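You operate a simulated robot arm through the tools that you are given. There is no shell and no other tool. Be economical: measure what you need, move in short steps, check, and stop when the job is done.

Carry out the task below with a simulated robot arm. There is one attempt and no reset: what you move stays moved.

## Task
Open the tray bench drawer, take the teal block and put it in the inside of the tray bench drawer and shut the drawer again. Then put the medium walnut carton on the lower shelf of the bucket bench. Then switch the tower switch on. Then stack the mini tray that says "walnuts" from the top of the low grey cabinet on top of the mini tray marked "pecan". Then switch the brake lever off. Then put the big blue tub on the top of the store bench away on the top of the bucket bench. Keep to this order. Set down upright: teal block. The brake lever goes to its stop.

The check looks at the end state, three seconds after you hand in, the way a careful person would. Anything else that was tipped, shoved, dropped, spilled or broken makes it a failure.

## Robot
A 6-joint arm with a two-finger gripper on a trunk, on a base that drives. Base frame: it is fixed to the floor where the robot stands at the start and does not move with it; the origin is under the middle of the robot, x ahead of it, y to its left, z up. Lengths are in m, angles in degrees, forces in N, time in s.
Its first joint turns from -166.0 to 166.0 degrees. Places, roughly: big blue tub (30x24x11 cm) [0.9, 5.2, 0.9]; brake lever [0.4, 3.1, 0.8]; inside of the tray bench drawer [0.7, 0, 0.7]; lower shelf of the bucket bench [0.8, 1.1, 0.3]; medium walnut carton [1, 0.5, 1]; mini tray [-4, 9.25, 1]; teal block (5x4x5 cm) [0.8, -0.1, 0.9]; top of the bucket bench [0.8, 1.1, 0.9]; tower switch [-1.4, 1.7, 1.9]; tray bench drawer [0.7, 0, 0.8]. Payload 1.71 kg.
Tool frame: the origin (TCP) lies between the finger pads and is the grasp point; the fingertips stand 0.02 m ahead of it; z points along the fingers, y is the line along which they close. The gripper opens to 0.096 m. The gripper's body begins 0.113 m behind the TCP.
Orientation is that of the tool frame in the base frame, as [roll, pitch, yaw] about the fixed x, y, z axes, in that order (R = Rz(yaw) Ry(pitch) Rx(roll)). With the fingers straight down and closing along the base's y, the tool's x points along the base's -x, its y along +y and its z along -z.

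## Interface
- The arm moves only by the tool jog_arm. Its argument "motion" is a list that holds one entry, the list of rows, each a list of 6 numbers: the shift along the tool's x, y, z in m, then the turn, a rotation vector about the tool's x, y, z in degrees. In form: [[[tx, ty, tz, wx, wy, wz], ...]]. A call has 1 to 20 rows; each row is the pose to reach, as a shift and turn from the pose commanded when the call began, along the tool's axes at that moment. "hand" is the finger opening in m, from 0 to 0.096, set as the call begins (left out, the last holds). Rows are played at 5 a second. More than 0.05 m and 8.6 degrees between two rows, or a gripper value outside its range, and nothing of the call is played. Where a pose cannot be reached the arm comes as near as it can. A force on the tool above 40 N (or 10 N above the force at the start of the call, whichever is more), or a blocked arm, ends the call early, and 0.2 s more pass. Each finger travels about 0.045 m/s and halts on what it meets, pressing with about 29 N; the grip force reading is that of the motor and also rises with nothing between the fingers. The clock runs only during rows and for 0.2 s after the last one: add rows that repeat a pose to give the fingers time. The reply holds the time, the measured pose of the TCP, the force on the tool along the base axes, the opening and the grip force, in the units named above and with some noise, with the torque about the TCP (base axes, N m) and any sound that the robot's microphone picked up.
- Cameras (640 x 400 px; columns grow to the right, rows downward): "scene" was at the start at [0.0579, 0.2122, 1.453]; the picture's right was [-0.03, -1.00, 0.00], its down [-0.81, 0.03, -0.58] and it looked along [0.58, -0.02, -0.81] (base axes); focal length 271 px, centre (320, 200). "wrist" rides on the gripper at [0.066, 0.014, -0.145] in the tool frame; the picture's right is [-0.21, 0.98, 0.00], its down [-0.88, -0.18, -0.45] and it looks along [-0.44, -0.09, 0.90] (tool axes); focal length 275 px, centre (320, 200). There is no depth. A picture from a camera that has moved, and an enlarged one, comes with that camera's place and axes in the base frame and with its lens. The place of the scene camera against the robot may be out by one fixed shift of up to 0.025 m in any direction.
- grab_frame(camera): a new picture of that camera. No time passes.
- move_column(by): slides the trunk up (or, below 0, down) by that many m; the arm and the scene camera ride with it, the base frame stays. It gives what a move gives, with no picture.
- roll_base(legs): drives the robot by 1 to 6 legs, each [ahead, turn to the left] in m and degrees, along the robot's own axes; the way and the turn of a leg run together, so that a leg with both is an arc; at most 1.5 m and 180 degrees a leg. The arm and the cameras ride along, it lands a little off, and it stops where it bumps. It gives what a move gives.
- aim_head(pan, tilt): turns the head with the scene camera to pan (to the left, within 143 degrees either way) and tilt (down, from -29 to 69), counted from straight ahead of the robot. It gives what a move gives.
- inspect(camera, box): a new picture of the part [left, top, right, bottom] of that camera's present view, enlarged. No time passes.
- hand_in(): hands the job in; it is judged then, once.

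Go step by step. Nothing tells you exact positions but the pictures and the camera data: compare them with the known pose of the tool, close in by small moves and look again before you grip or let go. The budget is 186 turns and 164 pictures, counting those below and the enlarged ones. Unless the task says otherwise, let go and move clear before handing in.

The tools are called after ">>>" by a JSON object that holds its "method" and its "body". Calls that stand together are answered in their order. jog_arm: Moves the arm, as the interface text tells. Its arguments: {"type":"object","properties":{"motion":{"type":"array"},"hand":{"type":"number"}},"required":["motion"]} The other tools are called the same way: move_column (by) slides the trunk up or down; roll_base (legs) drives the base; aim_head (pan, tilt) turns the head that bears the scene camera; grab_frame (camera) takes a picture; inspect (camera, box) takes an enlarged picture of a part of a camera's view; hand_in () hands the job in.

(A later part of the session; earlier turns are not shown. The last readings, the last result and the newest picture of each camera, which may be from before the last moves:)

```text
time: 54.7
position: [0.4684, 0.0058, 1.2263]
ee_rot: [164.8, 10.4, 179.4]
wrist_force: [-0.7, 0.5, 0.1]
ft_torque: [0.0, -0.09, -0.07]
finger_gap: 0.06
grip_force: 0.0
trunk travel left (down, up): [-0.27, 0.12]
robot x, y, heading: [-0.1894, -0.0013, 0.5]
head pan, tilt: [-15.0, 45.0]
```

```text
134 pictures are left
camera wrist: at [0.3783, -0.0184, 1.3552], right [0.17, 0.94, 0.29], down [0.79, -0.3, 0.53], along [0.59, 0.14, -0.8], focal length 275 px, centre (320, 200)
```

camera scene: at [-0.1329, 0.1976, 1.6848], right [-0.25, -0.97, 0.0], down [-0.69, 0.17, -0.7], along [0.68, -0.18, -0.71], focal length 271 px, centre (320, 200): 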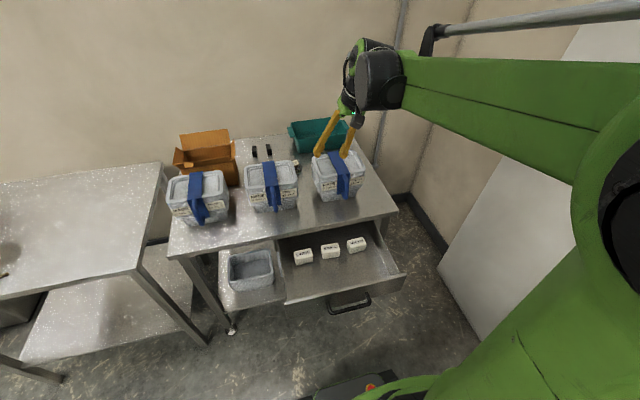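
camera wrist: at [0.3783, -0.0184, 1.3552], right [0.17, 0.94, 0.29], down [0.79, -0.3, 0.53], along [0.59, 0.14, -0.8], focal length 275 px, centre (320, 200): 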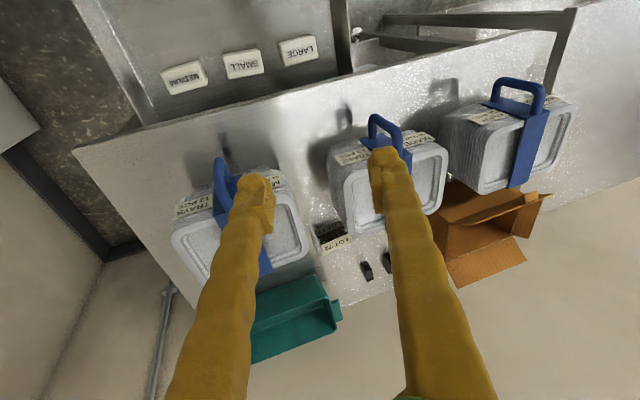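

I need to find the teal block itself; zooming in on both views.

>>> {"method": "inspect", "body": {"camera": "wrist", "box": [150, 130, 450, 370]}}

>>> {"method": "inspect", "body": {"camera": "scene", "box": [160, 100, 420, 300]}}

```text
1.67 times, centred on (300, 250) of wrist
camera zoom: at [0.3783, -0.0184, 1.3552], right [0.17, 0.94, 0.29], down [0.79, -0.3, 0.53], along [0.59, 0.14, -0.8], focal length 459 px, centre (353, 117)
```

zoom: 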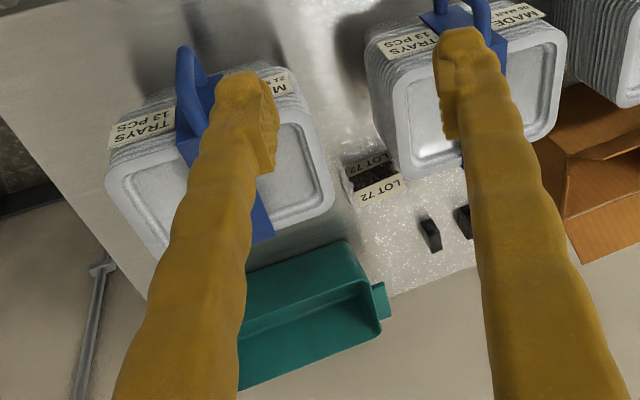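

```text
2.00 times, centred on (290, 200) of scene
camera zoom: at [-0.1329, 0.1976, 1.6848], right [-0.25, -0.97, 0.0], down [-0.69, 0.17, -0.7], along [0.68, -0.18, -0.71], focal length 543 px, centre (380, 200)
```

zoom: 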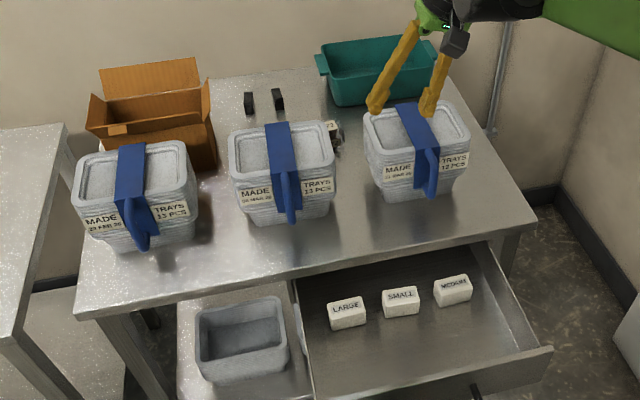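

The block is likely hidden behind the right stack. First I need the wrist unstuck: I'll lift slightly and try a yaw turn while shifting left.

>>> {"method": "jog_arm", "body": {"motion": [[[0.0, 0.04, 0, 3, -2, 0], [0.0, 0.08, 0, 6, -4, 0], [0.0, 0.12, 0, 9, -6, 0], [0.0, 0.16, 0, 12, -8, 0], [0.0, 0.2, 0, 15, -10, 0], [0, 0.24, 0, 15, -10, 0], [0, 0.28, 0, 15, -10, 0], [0, 0.28, 0, 15, -10, 0]]]}}

>>> {"method": "grab_frame", "body": {"camera": "wrist"}}

```text
time: 56.5
position: [0.493, 0.0935, 1.3059]
ee_rot: [165.7, 22.6, -175.9]
wrist_force: [0.1, -0.4, -0.3]
ft_torque: [-0.02, -0.03, -0.05]
finger_gap: 0.06
grip_force: 0.0
out of reach, approached as far as the arm can: row 1, 2, 3, 4, 5, 6, 7, 8
trunk travel left (down, up): [-0.27, 0.12]
robot x, y, heading: [-0.1906, -0.0007, 0.4]
head pan, tilt: [-15.0, 45.0]
```

```text
131 pictures are left
camera wrist: at [0.3789, 0.063, 1.4131], right [0.03, 0.95, 0.3], down [0.68, -0.24, 0.69], along [0.73, 0.18, -0.66], focal length 275 px, centre (320, 200)
```

wrist: 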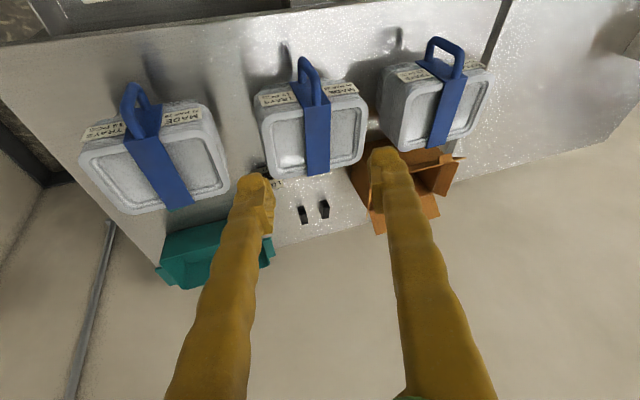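

The wrist is at a joint limit near yaw 180; turning the tool toward yaw 90 should free it.

>>> {"method": "jog_arm", "body": {"motion": [[[0, 0, 0, 0, 0, 8], [0, 0, 0, 0, 0, 16], [0, 0, 0, 0, 0, 24], [0, 0, 0, 0, 0, 32], [0, 0, 0, 0, 0, 40], [0, 0, 0, 0, 0, 48], [0, 0, 0, 0, 0, 56], [0, 0, 0, 0, 0, 64], [0, 0, 0, 0, 0, 72], [0, 0, 0, 0, 0, 80], [0, 0, 0, 0, 0, 80]]]}}

```text
time: 58.9
position: [0.3775, -0.165, 1.2958]
ee_rot: [143.0, 13.3, 146.4]
wrist_force: [-3.6, -3.6, 0.2]
ft_torque: [0.4, -0.3, 0.12]
finger_gap: 0.0598
grip_force: 0.2
out of reach, approached as far as the arm can: row 1, 2, 3, 4, 5, 6, 7, 8, 9, 10, 11
trunk travel left (down, up): [-0.27, 0.12]
robot x, y, heading: [-0.1886, 0.0026, 0.8]
head pan, tilt: [-15.0, 45.0]
```

The arm moved oddly; checking with pictures.

>>> {"method": "grab_frame", "body": {"camera": "scene"}}

>>> {"method": "grab_frame", "body": {"camera": "wrist"}}

```text
130 pictures are left
camera scene: at [-0.1216, 0.2163, 1.6896], right [-0.02, -1.0, 0.0], down [-0.67, 0.01, -0.74], along [0.74, -0.01, -0.67], focal length 271 px, centre (320, 200)
```

scene: 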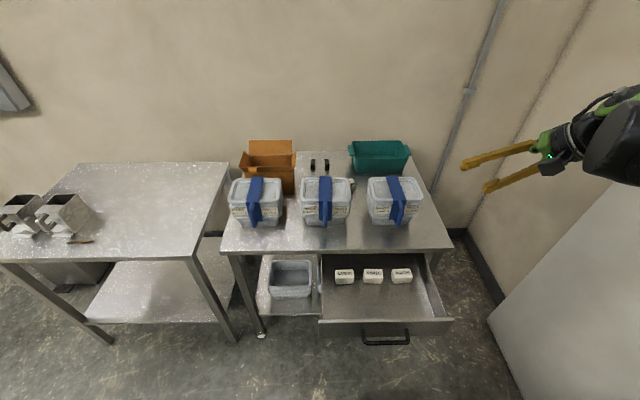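

```text
129 pictures are left
camera wrist: at [0.2578, -0.1761, 1.4013], right [0.49, 0.61, 0.62], down [0.43, -0.79, 0.44], along [0.76, 0.06, -0.65], focal length 275 px, centre (320, 200)
```

wrist: 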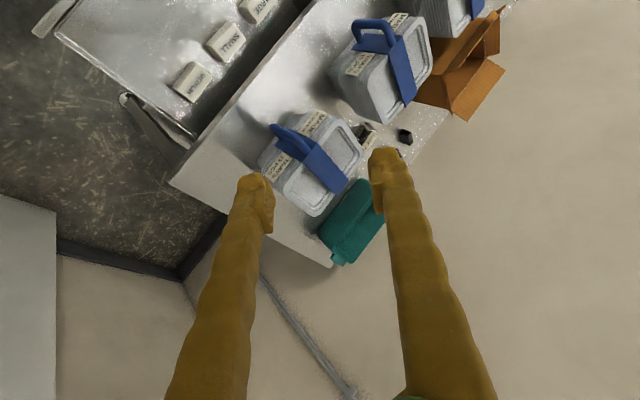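

>>> {"method": "jog_arm", "body": {"motion": [[[0, 0, 0, 0, 0, 0], [0, 0, 0, 0, 0, 0]]]}}

>>> {"method": "inspect", "body": {"camera": "scene", "box": [220, 120, 460, 270]}}

```text
time: 59.5
position: [0.3777, -0.168, 1.296]
ee_rot: [143.1, 13.3, 146.0]
wrist_force: [1.5, -0.8, -0.3]
ft_torque: [-0.02, 0.06, -0.01]
finger_gap: 0.0602
grip_force: 0.0
trunk travel left (down, up): [-0.27, 0.12]
robot x, y, heading: [-0.1943, -0.0009, 0.5]
head pan, tilt: [-15.0, 45.0]
```

```text
2.67 times, centred on (340, 195) of scene
camera zoom: at [-0.1195, 0.2155, 1.691], right [-0.03, -1.0, 0.0], down [-0.66, 0.02, -0.75], along [0.75, -0.02, -0.66], focal length 724 px, centre (267, 213)
```

zoom: 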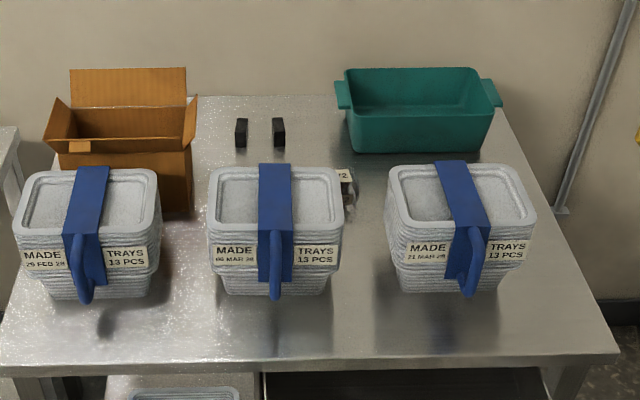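

The stacks are clear and nothing touched. I'll rotate to fingers-down with yaw 90 (closing along x) in one smooth turn.

>>> {"method": "jog_arm", "body": {"motion": [[[0, 0, 0, 4.0, -0.6, 5.8], [0, 0, 0, 8.1, -1.2, 11.6], [0, 0, 0, 12.1, -1.9, 17.4], [0, 0, 0, 16.1, -2.5, 23.2], [0, 0, 0, 20.1, -3.1, 29], [0, 0, 0, 24.2, -3.7, 34.9], [0, 0, 0, 28.2, -4.3, 40.7], [0, 0, 0, 32.2, -5, 46.5], [0, 0, 0, 36.3, -5.6, 52.3], [0, 0, 0, 40.3, -6.2, 58.1], [0, 0, 0, 40.3, -6.2, 58.1]]]}}

>>> {"method": "grab_frame", "body": {"camera": "wrist"}}

```text
time: 61.9
position: [0.3767, -0.1672, 1.2976]
ee_rot: [143.1, 13.3, 146.1]
wrist_force: [-0.3, -0.1, -0.7]
ft_torque: [0.02, 0.0, 0.01]
finger_gap: 0.06
grip_force: 0.0
out of reach, approached as far as the arm can: row 1, 2, 3, 4, 5, 6, 7, 8, 9, 10, 11
trunk travel left (down, up): [-0.27, 0.12]
robot x, y, heading: [-0.1902, 0.0032, 0.9]
head pan, tilt: [-15.0, 45.0]
```

```text
127 pictures are left
camera wrist: at [0.2575, -0.1792, 1.402], right [0.49, 0.61, 0.62], down [0.43, -0.79, 0.44], along [0.76, 0.05, -0.65], focal length 275 px, centre (320, 200)
```

wrist: 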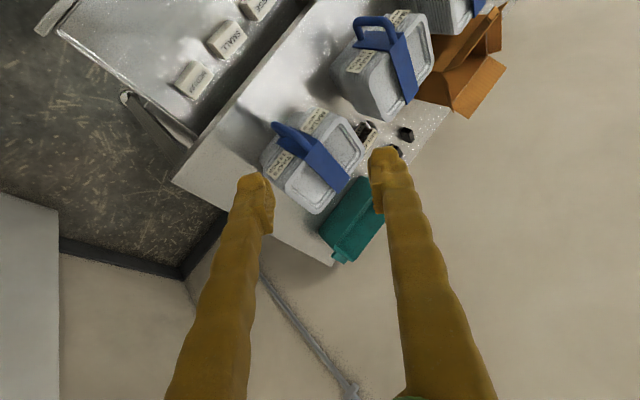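

The wrist is locked in that branch. I'll go back to the forward-pointing pose that worked, then pitch down from there.

>>> {"method": "jog_arm", "body": {"motion": [[[0, 0, 0, -4.2, -4.55, 3.67], [0, 0, 0, -8.4, -9.1, 7.3], [0, 0, 0, -12.6, -13.65, 11], [0, 0, 0, -16.8, -18.2, 14.7], [0, 0, 0, -21, -22.75, 18.35], [0, 0, 0, -25.2, -27.3, 22], [0, 0, 0, -29.4, -31.85, 25.7], [0, 0, 0, -33.6, -36.4, 29.4], [0, 0, 0, -37.8, -40.95, 33], [0, 0, 0, -42, -45.5, 36.7], [0, 0, 0, -42, -45.5, 36.7]]]}}

>>> {"method": "jog_arm", "body": {"motion": [[[0, 0, 0, 0, 0, 0], [0, 0, 0, 0, 0, 0]]]}}

>>> {"method": "grab_frame", "body": {"camera": "wrist"}}

```text
time: 64.3
position: [0.3822, -0.1592, 1.2966]
ee_rot: [87.0, 1.5, 89.3]
wrist_force: [-0.5, 0.1, -0.4]
ft_torque: [0.01, -0.02, -0.01]
finger_gap: 0.0601
grip_force: 0.0
out of reach, approached as far as the arm can: row 1, 2, 3, 4, 5, 6, 7, 8, 9, 10, 11
trunk travel left (down, up): [-0.27, 0.12]
robot x, y, heading: [-0.1898, -0.0017, 0.8]
head pan, tilt: [-15.0, 45.0]
```

```text
time: 64.9
position: [0.3822, -0.1587, 1.296]
ee_rot: [87.0, 1.8, 89.5]
wrist_force: [0.6, -0.1, 0.5]
ft_torque: [-0.01, -0.01, 0.04]
finger_gap: 0.06
grip_force: 0.1
trunk travel left (down, up): [-0.27, 0.12]
robot x, y, heading: [-0.192, -0.0, 0.9]
head pan, tilt: [-15.0, 45.0]
```

```text
126 pictures are left
camera wrist: at [0.2373, -0.0913, 1.2997], right [-0.06, -0.18, 0.98], down [-0.44, -0.88, -0.18], along [0.89, -0.45, -0.03], focal length 275 px, centre (320, 200)
```

wrist: 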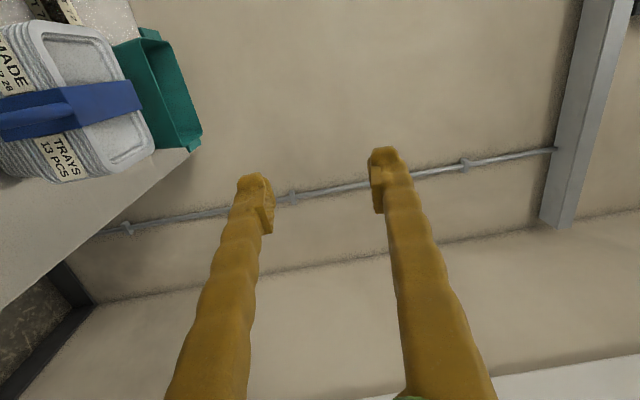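

Back in the good pose. Now pitching straight down about the tool's x.

>>> {"method": "jog_arm", "body": {"motion": [[[0, 0, 0, 8, 0, 0], [0, 0, 0, 16, 0, 0], [0, 0, 0, 24, 0, 0], [0, 0, 0, 32, 0, 0], [0, 0, 0, 40, 0, 0], [0, 0, 0, 48, 0, 0], [0, 0, 0, 56, 0, 0], [0, 0, 0, 64, 0, 0], [0, 0, 0, 72, 0, 0], [0, 0, 0, 80, 0, 0], [0, 0, 0, 88, 0, 0], [0, 0, 0, 92, 0, 0], [0, 0, 0, 92, 0, 0]]]}}

>>> {"method": "grab_frame", "body": {"camera": "wrist"}}

>>> {"method": "grab_frame", "body": {"camera": "scene"}}

```text
time: 67.9
position: [0.1657, -0.2526, 1.3217]
ee_rot: [163.6, 5.7, 141.0]
wrist_force: [-0.1, 0.1, -0.7]
ft_torque: [0.06, 0.05, 0.01]
finger_gap: 0.0602
grip_force: 0.0
out of reach, approached as far as the arm can: row 1, 2, 3, 4, 5, 6, 7, 8, 9, 10, 11, 12, 13
trunk travel left (down, up): [-0.27, 0.12]
robot x, y, heading: [-0.1943, 0.0037, 0.4]
head pan, tilt: [-15.0, 45.0]
stopped in row 13: the arm was blocked; the commanded pose is now the measured one
```

```text
125 pictures are left
camera wrist: at [0.0868, -0.2239, 1.4574], right [0.73, 0.62, 0.29], down [0.46, -0.76, 0.46], along [0.51, -0.2, -0.84], focal length 275 px, centre (320, 200)
```

wrist: 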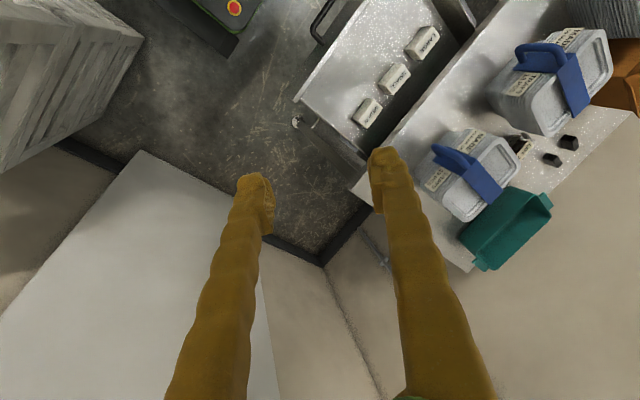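

```text
124 pictures are left
camera scene: at [-0.1256, 0.1964, 1.6846], right [-0.25, -0.97, 0.0], down [-0.7, 0.17, -0.7], along [0.67, -0.17, -0.72], focal length 271 px, centre (320, 200)
```

scene: 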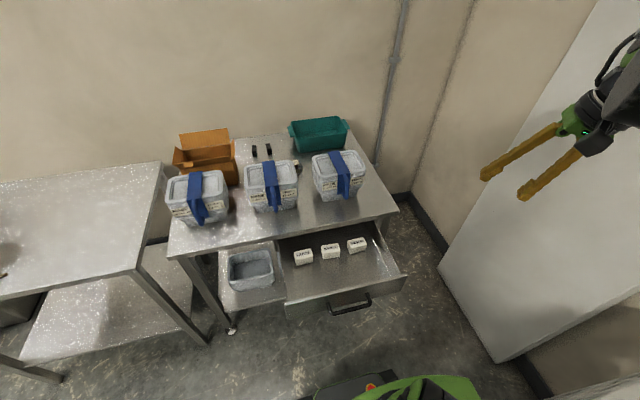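

The arm got blocked on the right (elbow toward the side panel). I'll return toward the start posture on the left side.

>>> {"method": "jog_arm", "body": {"motion": [[[0.021, 0.04, 0.0096, 0.99, 0.79, -2.7], [0.043, 0.08, 0.019, 1.97, 1.57, -5.4], [0.064, 0.121, 0.029, 2.96, 2.36, -8.1], [0.086, 0.161, 0.038, 3.94, 3.14, -10.8], [0.107, 0.201, 0.048, 4.93, 3.93, -13.5], [0.129, 0.242, 0.057, 5.9, 4.7, -16.2], [0.15, 0.282, 0.067, 6.9, 5.5, -18.9], [0.171, 0.322, 0.077, 7.9, 6.3, -21.6], [0.193, 0.363, 0.086, 8.9, 7.1, -24.3], [0.214, 0.403, 0.096, 9.9, 7.9, -27], [0.236, 0.443, 0.105, 10.8, 8.6, -29.7], [0.257, 0.483, 0.115, 11.8, 9.4, -32.4], [0.279, 0.524, 0.124, 12.8, 10.2, -35.1], [0.3, 0.564, 0.134, 13.8, 11, -37.8], [0.3, 0.564, 0.134, 13.8, 11, -37.8], [0.3, 0.564, 0.134, 13.8, 11, -37.8]]]}}

>>> {"method": "grab_frame", "body": {"camera": "scene"}}

```text
time: 71.3
position: [0.3663, 0.0919, 1.3027]
ee_rot: [164.2, 3.7, -171.0]
wrist_force: [1.0, -0.3, 0.6]
ft_torque: [-0.01, 0.04, 0.01]
finger_gap: 0.0603
grip_force: 0.1
out of reach, approached as far as the arm can: row 2, 3, 4, 5, 6, 7, 8, 9, 10, 11, 12, 13, 14, 15, 16
trunk travel left (down, up): [-0.27, 0.12]
robot x, y, heading: [-0.1903, -0.0007, 0.4]
head pan, tilt: [-15.0, 45.0]
```

```text
123 pictures are left
camera scene: at [-0.1247, 0.197, 1.6845], right [-0.25, -0.97, 0.0], down [-0.7, 0.17, -0.7], along [0.67, -0.17, -0.72], focal length 271 px, centre (320, 200)
```

scene: 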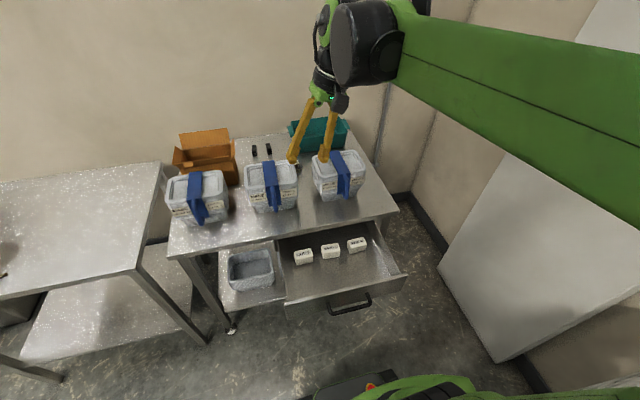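

The pose is limited by the wrist again; I'll try moving further out and left, as at the start.

>>> {"method": "jog_arm", "body": {"motion": [[[-0.03, 0.03, 0, 0, 0, 0], [-0.06, 0.06, 0, 0, 0, 0], [-0.09, 0.09, 0, 0, 0, 0], [-0.12, 0.12, 0, 0, 0, 0], [-0.15, 0.15, 0, 0, 0, 0], [-0.15, 0.19, 0, 0, 0, 0], [-0.15, 0.23, 0, 0, 0, 0], [-0.15, 0.23, 0, 0, 0, 0]]]}}

```text
time: 73.1
position: [0.5101, 0.208, 1.3824]
ee_rot: [164.5, 6.0, -162.4]
wrist_force: [0.5, 0.3, 0.5]
ft_torque: [0.02, 0.02, 0.0]
finger_gap: 0.0599
grip_force: 0.1
out of reach, approached as far as the arm can: row 1, 2, 3, 4, 5, 6, 7, 8
trunk travel left (down, up): [-0.27, 0.12]
robot x, y, heading: [-0.188, -0.0031, 0.6]
head pan, tilt: [-15.0, 45.0]
```

I'll reproduce the earlier forward-pointing pose (relative to the robot) where motions were clean, then reverse the first successful turn.

>>> {"method": "jog_arm", "body": {"motion": [[[0.014, -0.0098, 0.0088, -2.8, -5.4, 4.44], [0.028, -0.0196, 0.0176, -5.6, -10.8, 8.9], [0.042, -0.0294, 0.0264, -8.4, -16.2, 13.3], [0.056, -0.039, 0.035, -11.2, -21.6, 17.8], [0.07, -0.049, 0.044, -14, -27, 22.2], [0.084, -0.059, 0.053, -16.8, -32.4, 26.7], [0.098, -0.069, 0.062, -19.6, -37.8, 31.1], [0.112, -0.078, 0.07, -22.4, -43.2, 35.5], [0.126, -0.088, 0.079, -25.3, -48.6, 40], [0.14, -0.098, 0.088, -28.1, -54, 44.4], [0.154, -0.108, 0.097, -30.9, -59.4, 48.9], [0.168, -0.118, 0.106, -33.7, -64.8, 53.3], [0.182, -0.127, 0.115, -36.5, -70.2, 57.8], [0.196, -0.137, 0.123, -39.3, -75.6, 62.2], [0.21, -0.147, 0.132, -42.1, -81, 66.7], [0.224, -0.157, 0.141, -44.9, -86.4, 71.1], [0.224, -0.157, 0.141, -44.9, -86.4, 71.1]]]}}

>>> {"method": "grab_frame", "body": {"camera": "scene"}}

```text
time: 76.7
position: [0.3605, 0.0388, 1.1705]
ee_rot: [92.4, 0.1, 92.0]
wrist_force: [-1.1, 0.4, 0.4]
ft_torque: [0.0, 0.02, 0.01]
finger_gap: 0.0603
grip_force: 0.1
out of reach, approached as far as the arm can: row 1, 2, 3, 4, 5, 6, 7, 8, 9, 10, 11, 12, 13, 14, 15, 16, 17
trunk travel left (down, up): [-0.27, 0.12]
robot x, y, heading: [-0.1891, 0.003, 0.6]
head pan, tilt: [-15.0, 45.0]
```

```text
122 pictures are left
camera scene: at [-0.1259, 0.1976, 1.6845], right [-0.25, -0.97, 0.0], down [-0.7, 0.17, -0.7], along [0.67, -0.18, -0.72], focal length 271 px, centre (320, 200)
```

scene: 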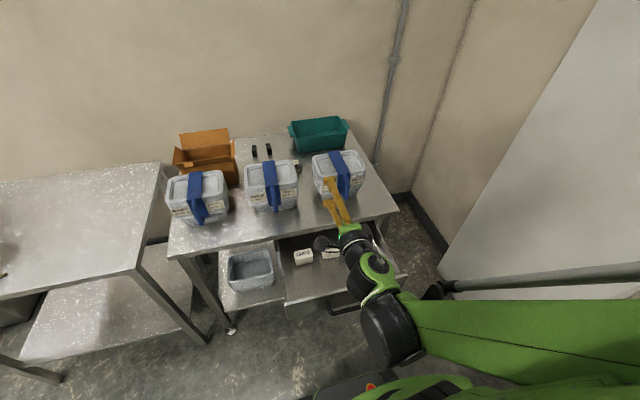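

>>> {"method": "jog_arm", "body": {"motion": [[[0.023, 0.01, -0.005, 4.62, 4.62, -4.62], [0.046, 0.02, -0.01, 9.24, 9.24, -9.24], [0.07, 0.03, -0.016, 13.86, 13.86, -13.86], [0.093, 0.04, -0.021, 18.48, 18.48, -18.48], [0.117, 0.05, -0.027, 23.1, 23.1, -23.1], [0.14, 0.06, -0.032, 27.72, 27.72, -27.72]]]}}

>>> {"method": "grab_frame", "body": {"camera": "scene"}}

```text
time: 78.1
position: [0.3258, 0.1786, 1.241]
ee_rot: [124.8, 18.6, 124.9]
wrist_force: [0.3, 0.0, 0.7]
ft_torque: [0.03, 0.04, 0.01]
finger_gap: 0.0599
grip_force: 0.1
trunk travel left (down, up): [-0.27, 0.12]
robot x, y, heading: [-0.1922, 0.0036, 0.6]
head pan, tilt: [-15.0, 45.0]
```

```text
121 pictures are left
camera scene: at [-0.1263, 0.1975, 1.6845], right [-0.25, -0.97, 0.0], down [-0.7, 0.17, -0.7], along [0.67, -0.18, -0.72], focal length 271 px, centre (320, 200)
```

scene: 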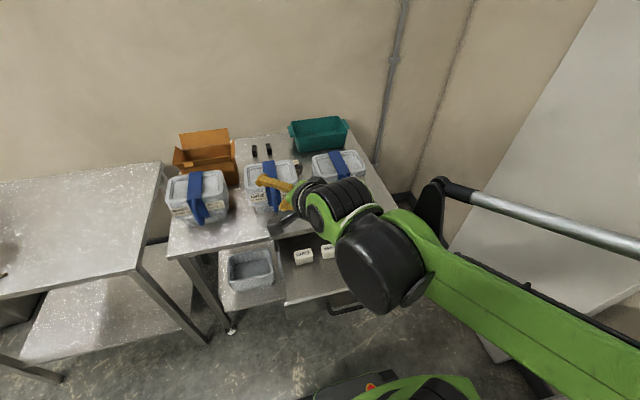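

Clean this time. Continuing the turn to fingers-down.

>>> {"method": "jog_arm", "body": {"motion": [[[0.018, 0.018, -0.001, 4.62, 4.62, -4.62], [0.036, 0.036, -0.003, 9.24, 9.24, -9.24], [0.054, 0.054, -0.004, 13.86, 13.86, -13.86], [0.072, 0.072, -0.005, 18.48, 18.48, -18.48], [0.09, 0.09, -0.007, 23.1, 23.1, -23.1], [0.108, 0.108, -0.008, 27.72, 27.72, -27.72], [0.126, 0.126, -0.009, 32.34, 32.34, -32.34], [0.144, 0.144, -0.011, 36.96, 36.96, -36.96], [0.162, 0.161, -0.012, 41.56, 41.56, -41.56], [0.162, 0.161, -0.012, 41.56, 41.56, -41.56]]]}}

>>> {"method": "grab_frame", "body": {"camera": "wrist"}}

```text
time: 80.3
position: [0.2824, 0.3887, 1.3176]
ee_rot: [179.9, -0.1, -179.8]
wrist_force: [1.0, -0.4, 0.1]
ft_torque: [-0.03, 0.04, 0.02]
finger_gap: 0.06
grip_force: 0.1
trunk travel left (down, up): [-0.27, 0.12]
robot x, y, heading: [-0.1903, 0.002, 0.9]
head pan, tilt: [-15.0, 45.0]
```

```text
120 pictures are left
camera wrist: at [0.2169, 0.4025, 1.4621], right [0.2, 0.98, 0.0], down [0.88, -0.18, 0.44], along [0.43, -0.09, -0.9], focal length 275 px, centre (320, 200)
```

wrist: 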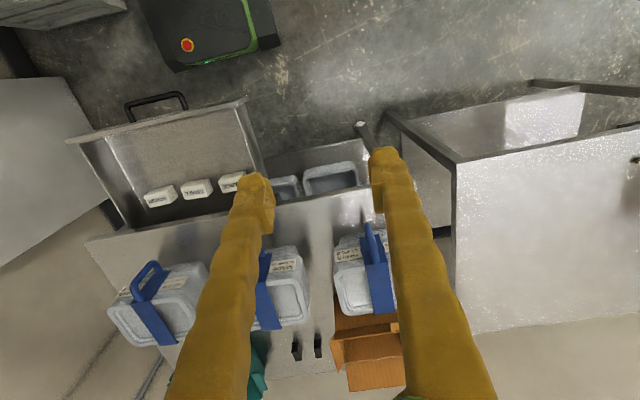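

Good: fingers down in the clean branch. Now moving toward the right, watching for reach flags.

>>> {"method": "jog_arm", "body": {"motion": [[[-0.02, -0.035, 0, 0, 0, 0], [-0.04, -0.07, 0, 0, 0, 0], [-0.06, -0.105, 0, 0, 0, 0], [-0.08, -0.14, 0, 0, 0, 0], [-0.1, -0.175, 0, 0, 0, 0], [-0.12, -0.21, 0, 0, 0, 0], [-0.14, -0.245, 0, 0, 0, 0], [-0.16, -0.28, 0, 0, 0, 0], [-0.18, -0.315, 0, 0, 0, 0], [-0.2, -0.35, 0, 0, 0, 0], [-0.24, -0.37, 0, 0, 0, 0]]]}}

>>> {"method": "grab_frame", "body": {"camera": "wrist"}}

```text
time: 82.7
position: [0.522, 0.0229, 1.3217]
ee_rot: [-180.0, 0.0, 180.0]
wrist_force: [-0.3, -0.3, -0.2]
ft_torque: [0.01, -0.07, -0.02]
finger_gap: 0.0596
grip_force: 0.1
trunk travel left (down, up): [-0.27, 0.12]
robot x, y, heading: [-0.1912, -0.002, 0.6]
head pan, tilt: [-15.0, 45.0]
```

```text
119 pictures are left
camera wrist: at [0.4569, 0.0369, 1.4665], right [0.21, 0.98, 0.0], down [0.88, -0.18, 0.45], along [0.44, -0.09, -0.9], focal length 275 px, centre (320, 200)
```

wrist: 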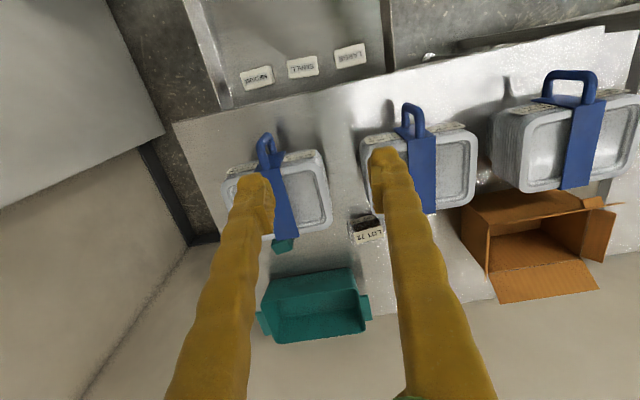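

The teal block peeks out behind the right stack at pixel (283,245). Moving over it for a better view.

>>> {"method": "roll_base", "body": {"legs": [[0.09, 0]]}}

>>> {"method": "jog_arm", "body": {"motion": [[[-0.03, -0.03, 0, 0, 0, 0], [-0.06, -0.06, 0, 0, 0, 0], [-0.09, -0.09, 0, 0, 0, 0], [-0.12, -0.12, 0, 0, 0, 0], [-0.12, -0.14, 0, 0, 0, 0]]]}}

>>> {"method": "inspect", "body": {"camera": "wrist", "box": [200, 100, 440, 300]}}

```text
time: 83.9
position: [0.6169, 0.0251, 1.3218]
ee_rot: [179.9, -0.1, -180.0]
wrist_force: [-0.2, 0.0, 0.3]
ft_torque: [0.0, 0.01, 0.0]
finger_gap: 0.06
grip_force: 0.1
trunk travel left (down, up): [-0.27, 0.12]
robot x, y, heading: [-0.0992, 0.0001, 0.7]
head pan, tilt: [-15.0, 45.0]
```

```text
time: 85.1
position: [0.7122, -0.1147, 1.3338]
ee_rot: [179.9, 1.1, -180.0]
wrist_force: [-0.9, 0.2, 1.2]
ft_torque: [0.04, -0.14, -0.04]
finger_gap: 0.06
grip_force: 0.0
trunk travel left (down, up): [-0.27, 0.12]
robot x, y, heading: [-0.0973, 0.0006, 0.5]
head pan, tilt: [-15.0, 45.0]
```

```text
2.00 times, centred on (320, 200) of wrist
camera zoom: at [0.644, -0.1015, 1.4777], right [0.21, 0.98, 0.0], down [0.87, -0.19, 0.46], along [0.45, -0.09, -0.89], focal length 551 px, centre (320, 200)
```

zoom: 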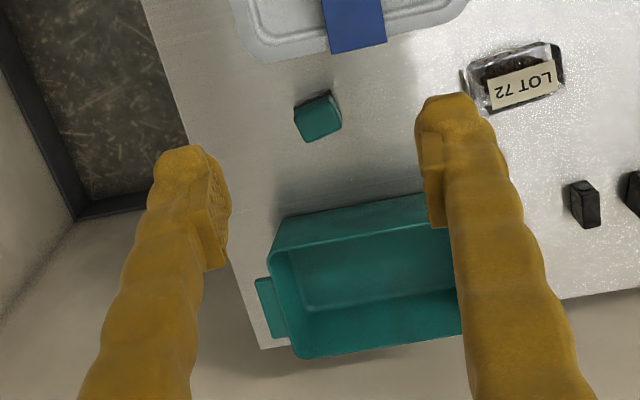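

The block is at about [0.83, -0.14], turned ~10°. To keep the wrist camera off the stack I'll turn the tool to yaw ≈100 (closing along x).

>>> {"method": "jog_arm", "body": {"motion": [[[0, 0, 0, 0, 0, 8], [0, 0, 0, 0, 0, 16], [0, 0, 0, 0, 0, 24], [0, 0, 0, 0, 0, 32], [0, 0, 0, 0, 0, 40], [0, 0, 0, 0, 0, 48], [0, 0, 0, 0, 0, 56], [0, 0, 0, 0, 0, 64], [0, 0, 0, 0, 0, 72], [0, 0, 0, 0, 0, 80], [0, 0, 0, 0, 0, 80]]], "hand": 0.075}}

>>> {"method": "grab_frame", "body": {"camera": "wrist"}}

```text
time: 87.5
position: [0.7161, -0.116, 1.3331]
ee_rot: [179.1, 0.1, 100.0]
wrist_force: [0.3, 0.3, 0.1]
ft_torque: [-0.02, -0.03, 0.0]
finger_gap: 0.075
grip_force: 0.0
trunk travel left (down, up): [-0.27, 0.12]
robot x, y, heading: [-0.1002, 0.0009, 0.6]
head pan, tilt: [-15.0, 45.0]
```

```text
117 pictures are left
camera wrist: at [0.716, -0.0482, 1.4773], right [1.0, -0.03, 0.01], down [-0.04, -0.9, 0.44], along [0.0, -0.44, -0.9], focal length 275 px, centre (320, 200)
```

wrist: 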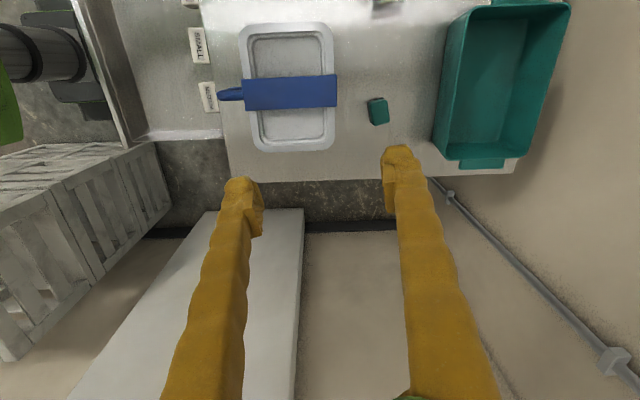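

Block estimated at [0.837, -0.136]. Moving above and down partway.

>>> {"method": "jog_arm", "body": {"motion": [[[-0.014, 0.038, 0, 0, 0, 0], [-0.028, 0.076, 0.0, 0, 0, 0], [-0.0426, 0.114, 0.02, 0, 0, 0], [-0.0426, 0.114, 0.065, 0, 0, 0], [-0.0426, 0.114, 0.11, 0, 0, 0], [-0.0426, 0.114, 0.155, 0, 0, 0], [-0.0426, 0.114, 0.2, 0, 0, 0], [-0.0426, 0.114, 0.24, 0, 0, 0], [-0.0426, 0.114, 0.24, 0, 0, 0]]]}}

>>> {"method": "grab_frame", "body": {"camera": "wrist"}}

```text
time: 89.5
position: [0.8393, -0.1382, 1.0935]
ee_rot: [179.2, 0.2, 100.0]
wrist_force: [0.2, 0.3, 0.8]
ft_torque: [0.0, -0.01, -0.03]
finger_gap: 0.0751
grip_force: 0.1
trunk travel left (down, up): [-0.27, 0.12]
robot x, y, heading: [-0.0946, -0.0013, 0.7]
head pan, tilt: [-15.0, 45.0]
```

```text
116 pictures are left
camera wrist: at [0.8397, -0.0711, 1.238], right [1.0, -0.03, 0.01], down [-0.04, -0.9, 0.44], along [0.0, -0.44, -0.9], focal length 275 px, centre (320, 200)
```

wrist: 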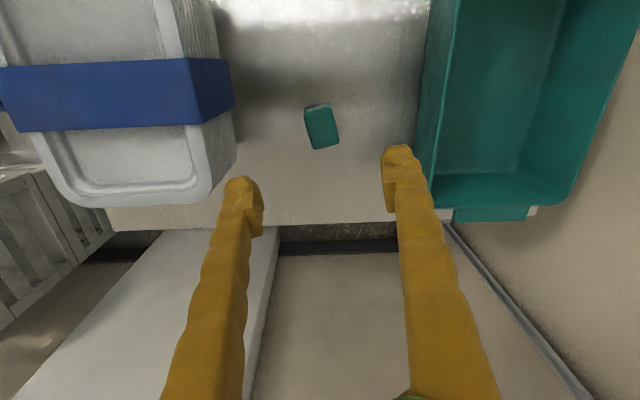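

Aligned. Descending to just around the block's top.

>>> {"method": "jog_arm", "body": {"motion": [[[0.002, 0.004, 0.045, 0, 0, 0], [0.003, 0.004, 0.09, 0, 0, 0], [0.003, 0.004, 0.13, 0, 0, 0], [0.003, 0.004, 0.155, 0, 0, 0], [0.003, 0.004, 0.155, 0, 0, 0]]]}}

>>> {"method": "grab_frame", "body": {"camera": "wrist"}}

```text
time: 90.7
position: [0.8459, -0.1336, 0.9388]
ee_rot: [179.3, 0.1, 100.0]
wrist_force: [0.4, 1.0, 0.3]
ft_torque: [0.0, 0.02, -0.01]
finger_gap: 0.075
grip_force: 0.0
trunk travel left (down, up): [-0.27, 0.12]
robot x, y, heading: [-0.0989, 0.0036, 0.6]
head pan, tilt: [-15.0, 45.0]
```

```text
115 pictures are left
camera wrist: at [0.8453, -0.066, 1.0843], right [1.0, -0.03, 0.01], down [-0.04, -0.9, 0.44], along [0.0, -0.44, -0.9], focal length 275 px, centre (320, 200)
```

wrist: 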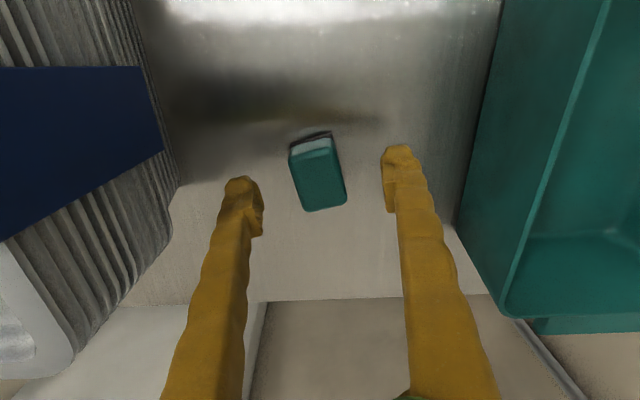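

Block needs ~6° more yaw. Turning and lowering to grasp height.

>>> {"method": "jog_arm", "body": {"motion": [[[0, 0, 0, 0, 0, -6], [0, 0, 0.015, 0, 0, -6], [0, 0, 0.03, 0, 0, -6], [0, 0, 0.036, 0, 0, -6], [0, 0, 0.036, 0, 0, -6]]]}}

>>> {"method": "grab_frame", "body": {"camera": "wrist"}}

```text
time: 91.9
position: [0.8455, -0.1331, 0.9037]
ee_rot: [179.3, 0.3, 106.0]
wrist_force: [0.2, 0.2, 0.0]
ft_torque: [-0.01, -0.01, 0.03]
finger_gap: 0.075
grip_force: 0.2
trunk travel left (down, up): [-0.27, 0.12]
robot x, y, heading: [-0.0964, -0.0003, 0.7]
head pan, tilt: [-15.0, 45.0]
```

```text
114 pictures are left
camera wrist: at [0.8395, -0.0659, 1.0479], right [1.0, 0.07, 0.01], down [0.06, -0.89, 0.45], along [0.05, -0.44, -0.9], focal length 275 px, centre (320, 200)
```

wrist: 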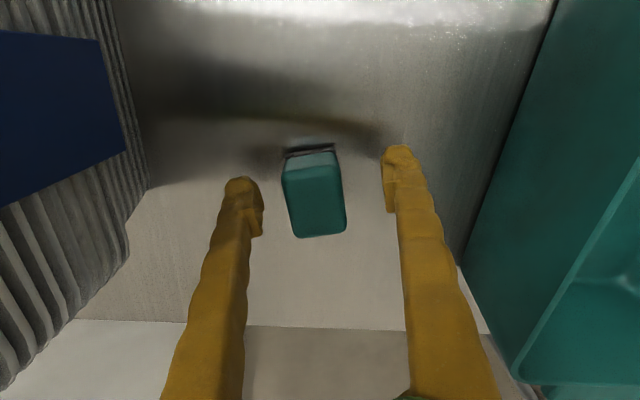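

Centred. Closing.

>>> {"method": "jog_arm", "body": {"motion": [[[0, 0, 0, 0, 0, 0], [0, 0, 0, 0, 0, 0], [0, 0, 0, 0, 0, 0], [0, 0, 0, 0, 0, 0], [0, 0, 0, 0, 0, 0], [0, 0, 0, 0, 0, 0]]], "hand": 0.02}}

>>> {"method": "jog_arm", "body": {"motion": [[[0, 0, -0.02, 0, 0, 0], [0, 0, -0.04, 0, 0, 0], [0, 0, -0.08, 0, 0, 0], [0, 0, -0.12, 0, 0, 0], [0, 0, -0.16, 0, 0, 0], [0, 0, -0.2, 0, 0, 0], [0, 0, -0.24, 0, 0, 0]]]}}

>>> {"method": "grab_frame", "body": {"camera": "wrist"}}

```text
time: 93.3
position: [0.8467, -0.1335, 0.9025]
ee_rot: [179.2, 0.2, 106.0]
wrist_force: [0.8, 0.8, 1.0]
ft_torque: [0.02, 0.04, -0.06]
finger_gap: 0.0355
grip_force: 28.9
trunk travel left (down, up): [-0.27, 0.12]
robot x, y, heading: [-0.0989, 0.0021, 0.9]
head pan, tilt: [-15.0, 45.0]
```

```text
time: 94.9
position: [0.8416, -0.1355, 1.145]
ee_rot: [179.2, 0.3, 106.0]
wrist_force: [-0.1, 0.2, -1.1]
ft_torque: [0.03, 0.0, -0.02]
finger_gap: 0.0351
grip_force: 28.6
trunk travel left (down, up): [-0.27, 0.12]
robot x, y, heading: [-0.0981, -0.0002, 0.9]
head pan, tilt: [-15.0, 45.0]
```

```text
113 pictures are left
camera wrist: at [0.834, -0.0677, 1.2882], right [1.0, 0.07, 0.01], down [0.06, -0.89, 0.45], along [0.05, -0.44, -0.9], focal length 275 px, centre (320, 200)
```

wrist: 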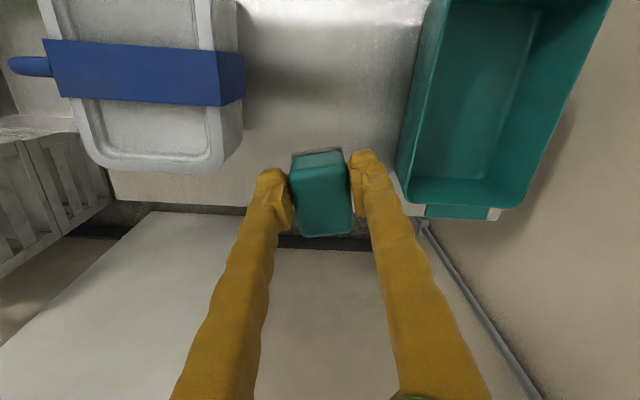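

Block held (3.5 cm gap). Raising, backing the base, then checking over the drawer.

>>> {"method": "jog_arm", "body": {"motion": [[[0, 0, -0.04, 0, 0, 0], [0, 0, -0.08, 0, 0, 0], [0, 0, -0.12, 0, 0, 0], [0, 0, -0.14, 0, 0, 0]]]}}

>>> {"method": "roll_base", "body": {"legs": [[-0.33, 0]]}}

>>> {"method": "jog_arm", "body": {"motion": [[[0.04, -0.02, 0, 0, 0, 0], [0.08, -0.05, 0, 0, 0, 0], [0.12, -0.09, 0, 0, 0, 0], [0.15, -0.125, 0, 0, 0, 0], [0.15, -0.125, 0.04, 0, 0, 0], [0.15, -0.125, 0.08, 0, 0, 0], [0.15, -0.125, 0.12, 0, 0, 0], [0.15, -0.125, 0.16, 0, 0, 0], [0.15, -0.125, 0.16, 0, 0, 0]]]}}

>>> {"method": "grab_frame", "body": {"camera": "wrist"}}

>>> {"method": "grab_frame", "body": {"camera": "scene"}}

```text
time: 95.9
position: [0.8367, -0.1347, 1.2811]
ee_rot: [179.2, 0.2, 105.9]
wrist_force: [0.0, 0.1, 0.0]
ft_torque: [-0.01, 0.02, -0.01]
finger_gap: 0.035
grip_force: 28.2
trunk travel left (down, up): [-0.27, 0.12]
robot x, y, heading: [-0.0939, 0.0046, 0.8]
head pan, tilt: [-15.0, 45.0]
```

```text
time: 98.7
position: [0.506, -0.1443, 1.2802]
ee_rot: [179.2, 0.2, 105.5]
wrist_force: [0.2, -0.6, -1.1]
ft_torque: [0.06, -0.01, -0.01]
finger_gap: 0.0349
grip_force: 29.2
trunk travel left (down, up): [-0.27, 0.12]
robot x, y, heading: [-0.4251, -0.0008, 0.5]
head pan, tilt: [-15.0, 45.0]
```

```text
refused: row 3 steps farther than a row can; nothing moved
```

```text
112 pictures are left
camera wrist: at [0.4997, -0.0778, 1.4259], right [1.0, 0.07, 0.01], down [0.05, -0.89, 0.45], along [0.04, -0.44, -0.9], focal length 275 px, centre (320, 200)
```

wrist: 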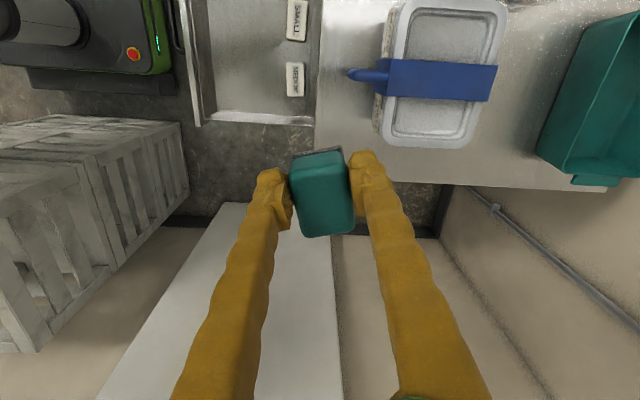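

```text
111 pictures are left
camera scene: at [-0.3618, 0.1951, 1.6845], right [-0.25, -0.97, 0.0], down [-0.7, 0.18, -0.7], along [0.67, -0.18, -0.72], focal length 271 px, centre (320, 200)
```

scene: 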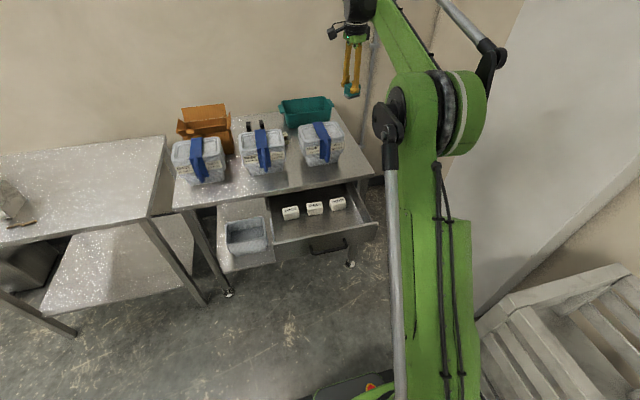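

Drawer's free floor: x≈0.26–0.43, y≈-0.2–0.15. Moving to about [0.345, -0.05] above it.

>>> {"method": "jog_arm", "body": {"motion": [[[0.033, -0.032, 0, 0, 0, 0], [0.066, -0.065, 0, 0, 0, 0], [0.1, -0.098, 0, 0, 0, 0], [0.1336, -0.13, 0, 0, 0, 0], [0.1336, -0.13, 0.045, 0, 0, 0], [0.1336, -0.13, 0.09, 0, 0, 0], [0.1336, -0.13, 0.135, 0, 0, 0], [0.1336, -0.13, 0.18, 0, 0, 0], [0.1336, -0.13, 0.225, 0, 0, 0], [0.1336, -0.13, 0.27, 0, 0, 0], [0.1336, -0.13, 0.3, 0, 0, 0], [0.1336, -0.13, 0.3, 0, 0, 0]]]}}

>>> {"method": "grab_frame", "body": {"camera": "wrist"}}

>>> {"method": "grab_frame", "body": {"camera": "scene"}}

```text
time: 101.3
position: [0.3351, -0.0517, 0.9917]
ee_rot: [178.4, 0.4, 105.6]
wrist_force: [0.1, 0.7, -1.9]
ft_torque: [0.01, 0.04, 0.0]
finger_gap: 0.0347
grip_force: 28.9
trunk travel left (down, up): [-0.27, 0.12]
robot x, y, heading: [-0.4292, 0.0018, 0.4]
head pan, tilt: [-15.0, 45.0]
```

```text
110 pictures are left
camera wrist: at [0.3268, 0.0152, 1.1351], right [1.0, 0.07, 0.03], down [0.05, -0.89, 0.45], along [0.06, -0.44, -0.89], focal length 275 px, centre (320, 200)
```

wrist: 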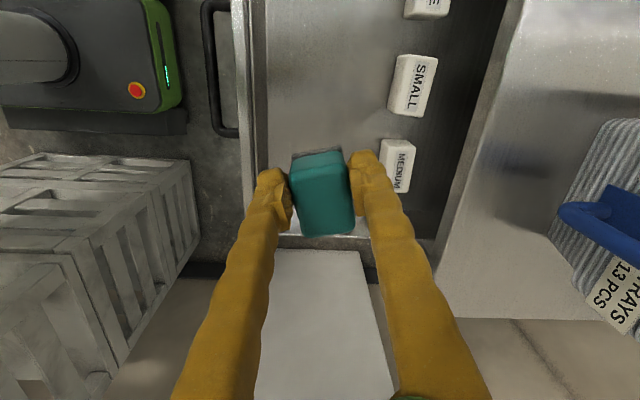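

```text
109 pictures are left
camera scene: at [-0.3617, 0.1951, 1.6845], right [-0.25, -0.97, 0.0], down [-0.7, 0.18, -0.7], along [0.67, -0.18, -0.72], focal length 271 px, centre (320, 200)
```

scene: 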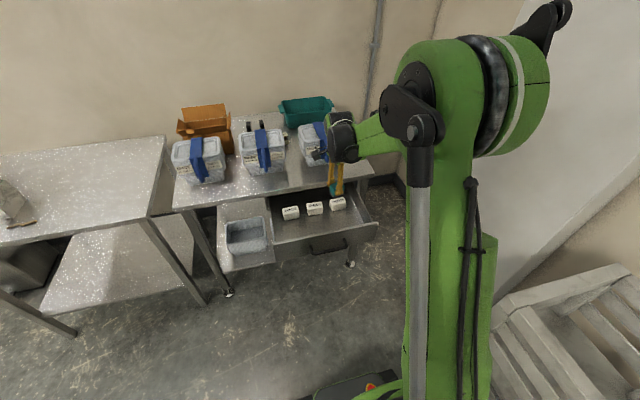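

Good alignment. Lowering in small steps until it touches the floor.

>>> {"method": "jog_arm", "body": {"motion": [[[0, 0, 0.045, 0, 0, 0], [0, 0, 0.09, 0, 0, 0], [0, 0, 0.135, 0, 0, 0], [0, 0, 0.18, 0, 0, 0], [0, 0, 0.205, 0, 0, 0], [0, 0, 0.215, 0, 0, 0], [0, 0, 0.215, 0, 0, 0]]]}}

>>> {"method": "grab_frame", "body": {"camera": "wrist"}}

```text
time: 102.9
position: [0.3394, -0.0498, 0.7761]
ee_rot: [178.4, 0.5, 105.6]
wrist_force: [0.2, -0.1, -1.8]
ft_torque: [0.0, 0.01, 0.0]
finger_gap: 0.0348
grip_force: 29.1
trunk travel left (down, up): [-0.27, 0.12]
robot x, y, heading: [-0.428, -0.0048, 0.5]
head pan, tilt: [-15.0, 45.0]
```

```text
108 pictures are left
camera wrist: at [0.3305, 0.0168, 0.9201], right [1.0, 0.07, 0.03], down [0.05, -0.89, 0.45], along [0.06, -0.44, -0.89], focal length 275 px, centre (320, 200)
```

wrist: 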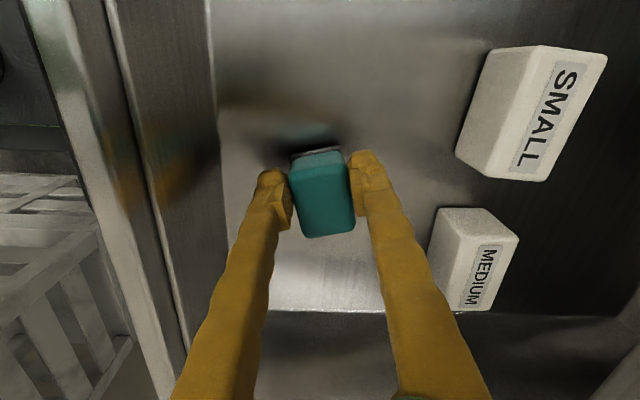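

>>> {"method": "jog_arm", "body": {"motion": [[[0, 0, 0.004, 0, 0, 0], [0, 0, 0.008, 0, 0, 0], [0, 0, 0.012, 0, 0, 0], [0, 0, 0.012, 0, 0, 0]]]}}

>>> {"method": "inspect", "body": {"camera": "wrist", "box": [220, 90, 420, 260]}}

```text
time: 103.9
position: [0.3411, -0.0496, 0.764]
ee_rot: [178.4, 0.4, 105.7]
wrist_force: [0.7, 0.8, 26.2]
ft_torque: [-0.05, 0.16, -0.09]
finger_gap: 0.0348
grip_force: 29.1
trunk travel left (down, up): [-0.27, 0.12]
robot x, y, heading: [-0.4304, -0.0003, 0.5]
head pan, tilt: [-15.0, 45.0]
```

```text
2.35 times, centred on (320, 175) of wrist
camera zoom: at [0.3315, 0.017, 0.9092], right [1.0, 0.07, 0.03], down [0.04, -0.89, 0.45], along [0.06, -0.44, -0.89], focal length 648 px, centre (320, 259)
```

zoom: 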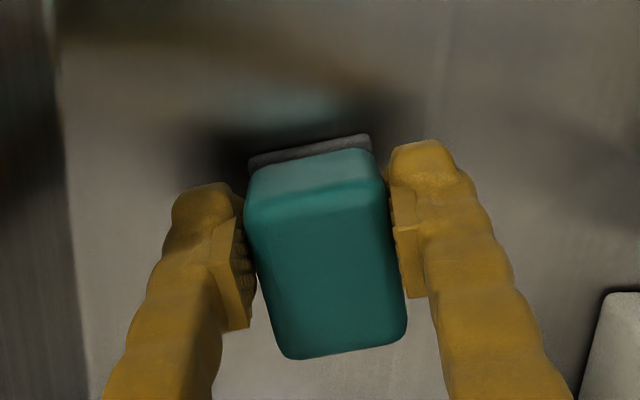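

On the floor with 26 N. Easing off 1 mm and releasing, then rising.

>>> {"method": "jog_arm", "body": {"motion": [[[0, 0, -0.0015, 0, 0, 0], [0, 0, -0.0015, 0, 0, 0]]]}}

>>> {"method": "jog_arm", "body": {"motion": [[[0, 0, 0, 0, 0, 0], [0, 0, 0, 0, 0, 0], [0, 0, 0, 0, 0, 0], [0, 0, -0.03, 0, 0, 0], [0, 0, -0.07, 0, 0, 0], [0, 0, -0.11, 0, 0, 0], [0, 0, -0.15, 0, 0, 0], [0, 0, -0.19, 0, 0, 0], [0, 0, -0.23, 0, 0, 0], [0, 0, -0.27, 0, 0, 0]]], "hand": 0.07}}

>>> {"method": "grab_frame", "body": {"camera": "wrist"}}

```text
time: 104.5
position: [0.3422, -0.05, 0.7653]
ee_rot: [178.3, 0.3, 105.7]
wrist_force: [-1.0, 0.5, 2.6]
ft_torque: [0.08, 0.08, 0.0]
finger_gap: 0.0348
grip_force: 28.8
trunk travel left (down, up): [-0.27, 0.12]
robot x, y, heading: [-0.426, 0.0008, 0.5]
head pan, tilt: [-15.0, 45.0]
```

```text
time: 106.7
position: [0.3361, -0.0522, 1.0343]
ee_rot: [178.3, 0.4, 105.7]
wrist_force: [0.3, 0.4, 0.1]
ft_torque: [-0.03, 0.06, -0.02]
finger_gap: 0.07
grip_force: 0.2
trunk travel left (down, up): [-0.27, 0.12]
robot x, y, heading: [-0.4314, -0.0035, 0.4]
head pan, tilt: [-15.0, 45.0]
```

```text
106 pictures are left
camera wrist: at [0.3267, 0.0155, 1.1788], right [1.0, 0.07, 0.03], down [0.05, -0.89, 0.45], along [0.06, -0.44, -0.89], focal length 275 px, centre (320, 200)
```

wrist: 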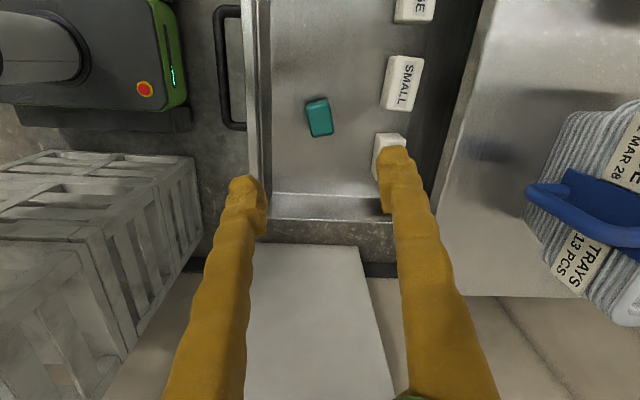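

Teal block stands upright in the drawer. Now to close it: turn the tool to yaw 180 with fingers shut and come down in front of the handle bar.

>>> {"method": "jog_arm", "body": {"motion": [[[0.01, -0.016, 0, 0, 0, -7.4], [0.02, -0.031, 0, 0, 0, -14.8], [0.029, -0.047, 0, 0, 0, -22.2], [0.038, -0.062, 0, 0, 0, -29.6], [0.048, -0.078, 0, 0, 0, -37], [0.057, -0.094, 0, 0, 0, -44.4], [0.067, -0.109, 0, 0, 0, -51.8], [0.077, -0.125, 0, 0, 0, -59.2], [0.086, -0.14, 0, 0, 0, -66.6], [0.0957, -0.156, 0, 0, 0, -74], [0.0957, -0.156, 0, 0, 0, -74]]], "hand": 0.0}}

>>> {"method": "grab_frame", "body": {"camera": "wrist"}}

```text
time: 109.1
position: [0.157, -0.0004, 1.0279]
ee_rot: [-180.0, 1.8, 179.7]
wrist_force: [-0.4, 0.0, 0.4]
ft_torque: [0.0, 0.0, -0.02]
finger_gap: 0.0
grip_force: 29.3
trunk travel left (down, up): [-0.27, 0.12]
robot x, y, heading: [-0.4278, -0.006, 0.2]
head pan, tilt: [-15.0, 45.0]
```

```text
105 pictures are left
camera wrist: at [0.0869, 0.013, 1.1715], right [0.21, 0.98, 0.01], down [0.86, -0.19, 0.47], along [0.46, -0.09, -0.88], focal length 275 px, centre (320, 200)
```

wrist: 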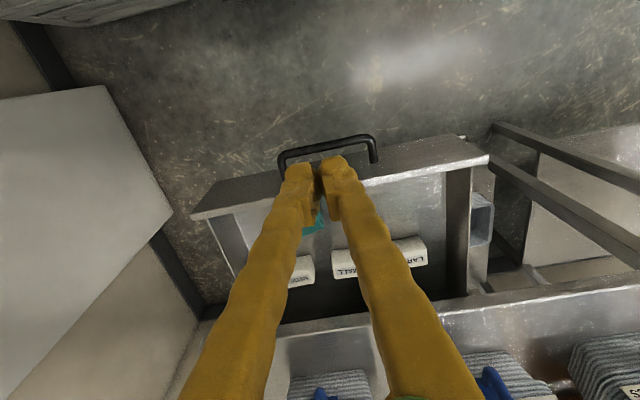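

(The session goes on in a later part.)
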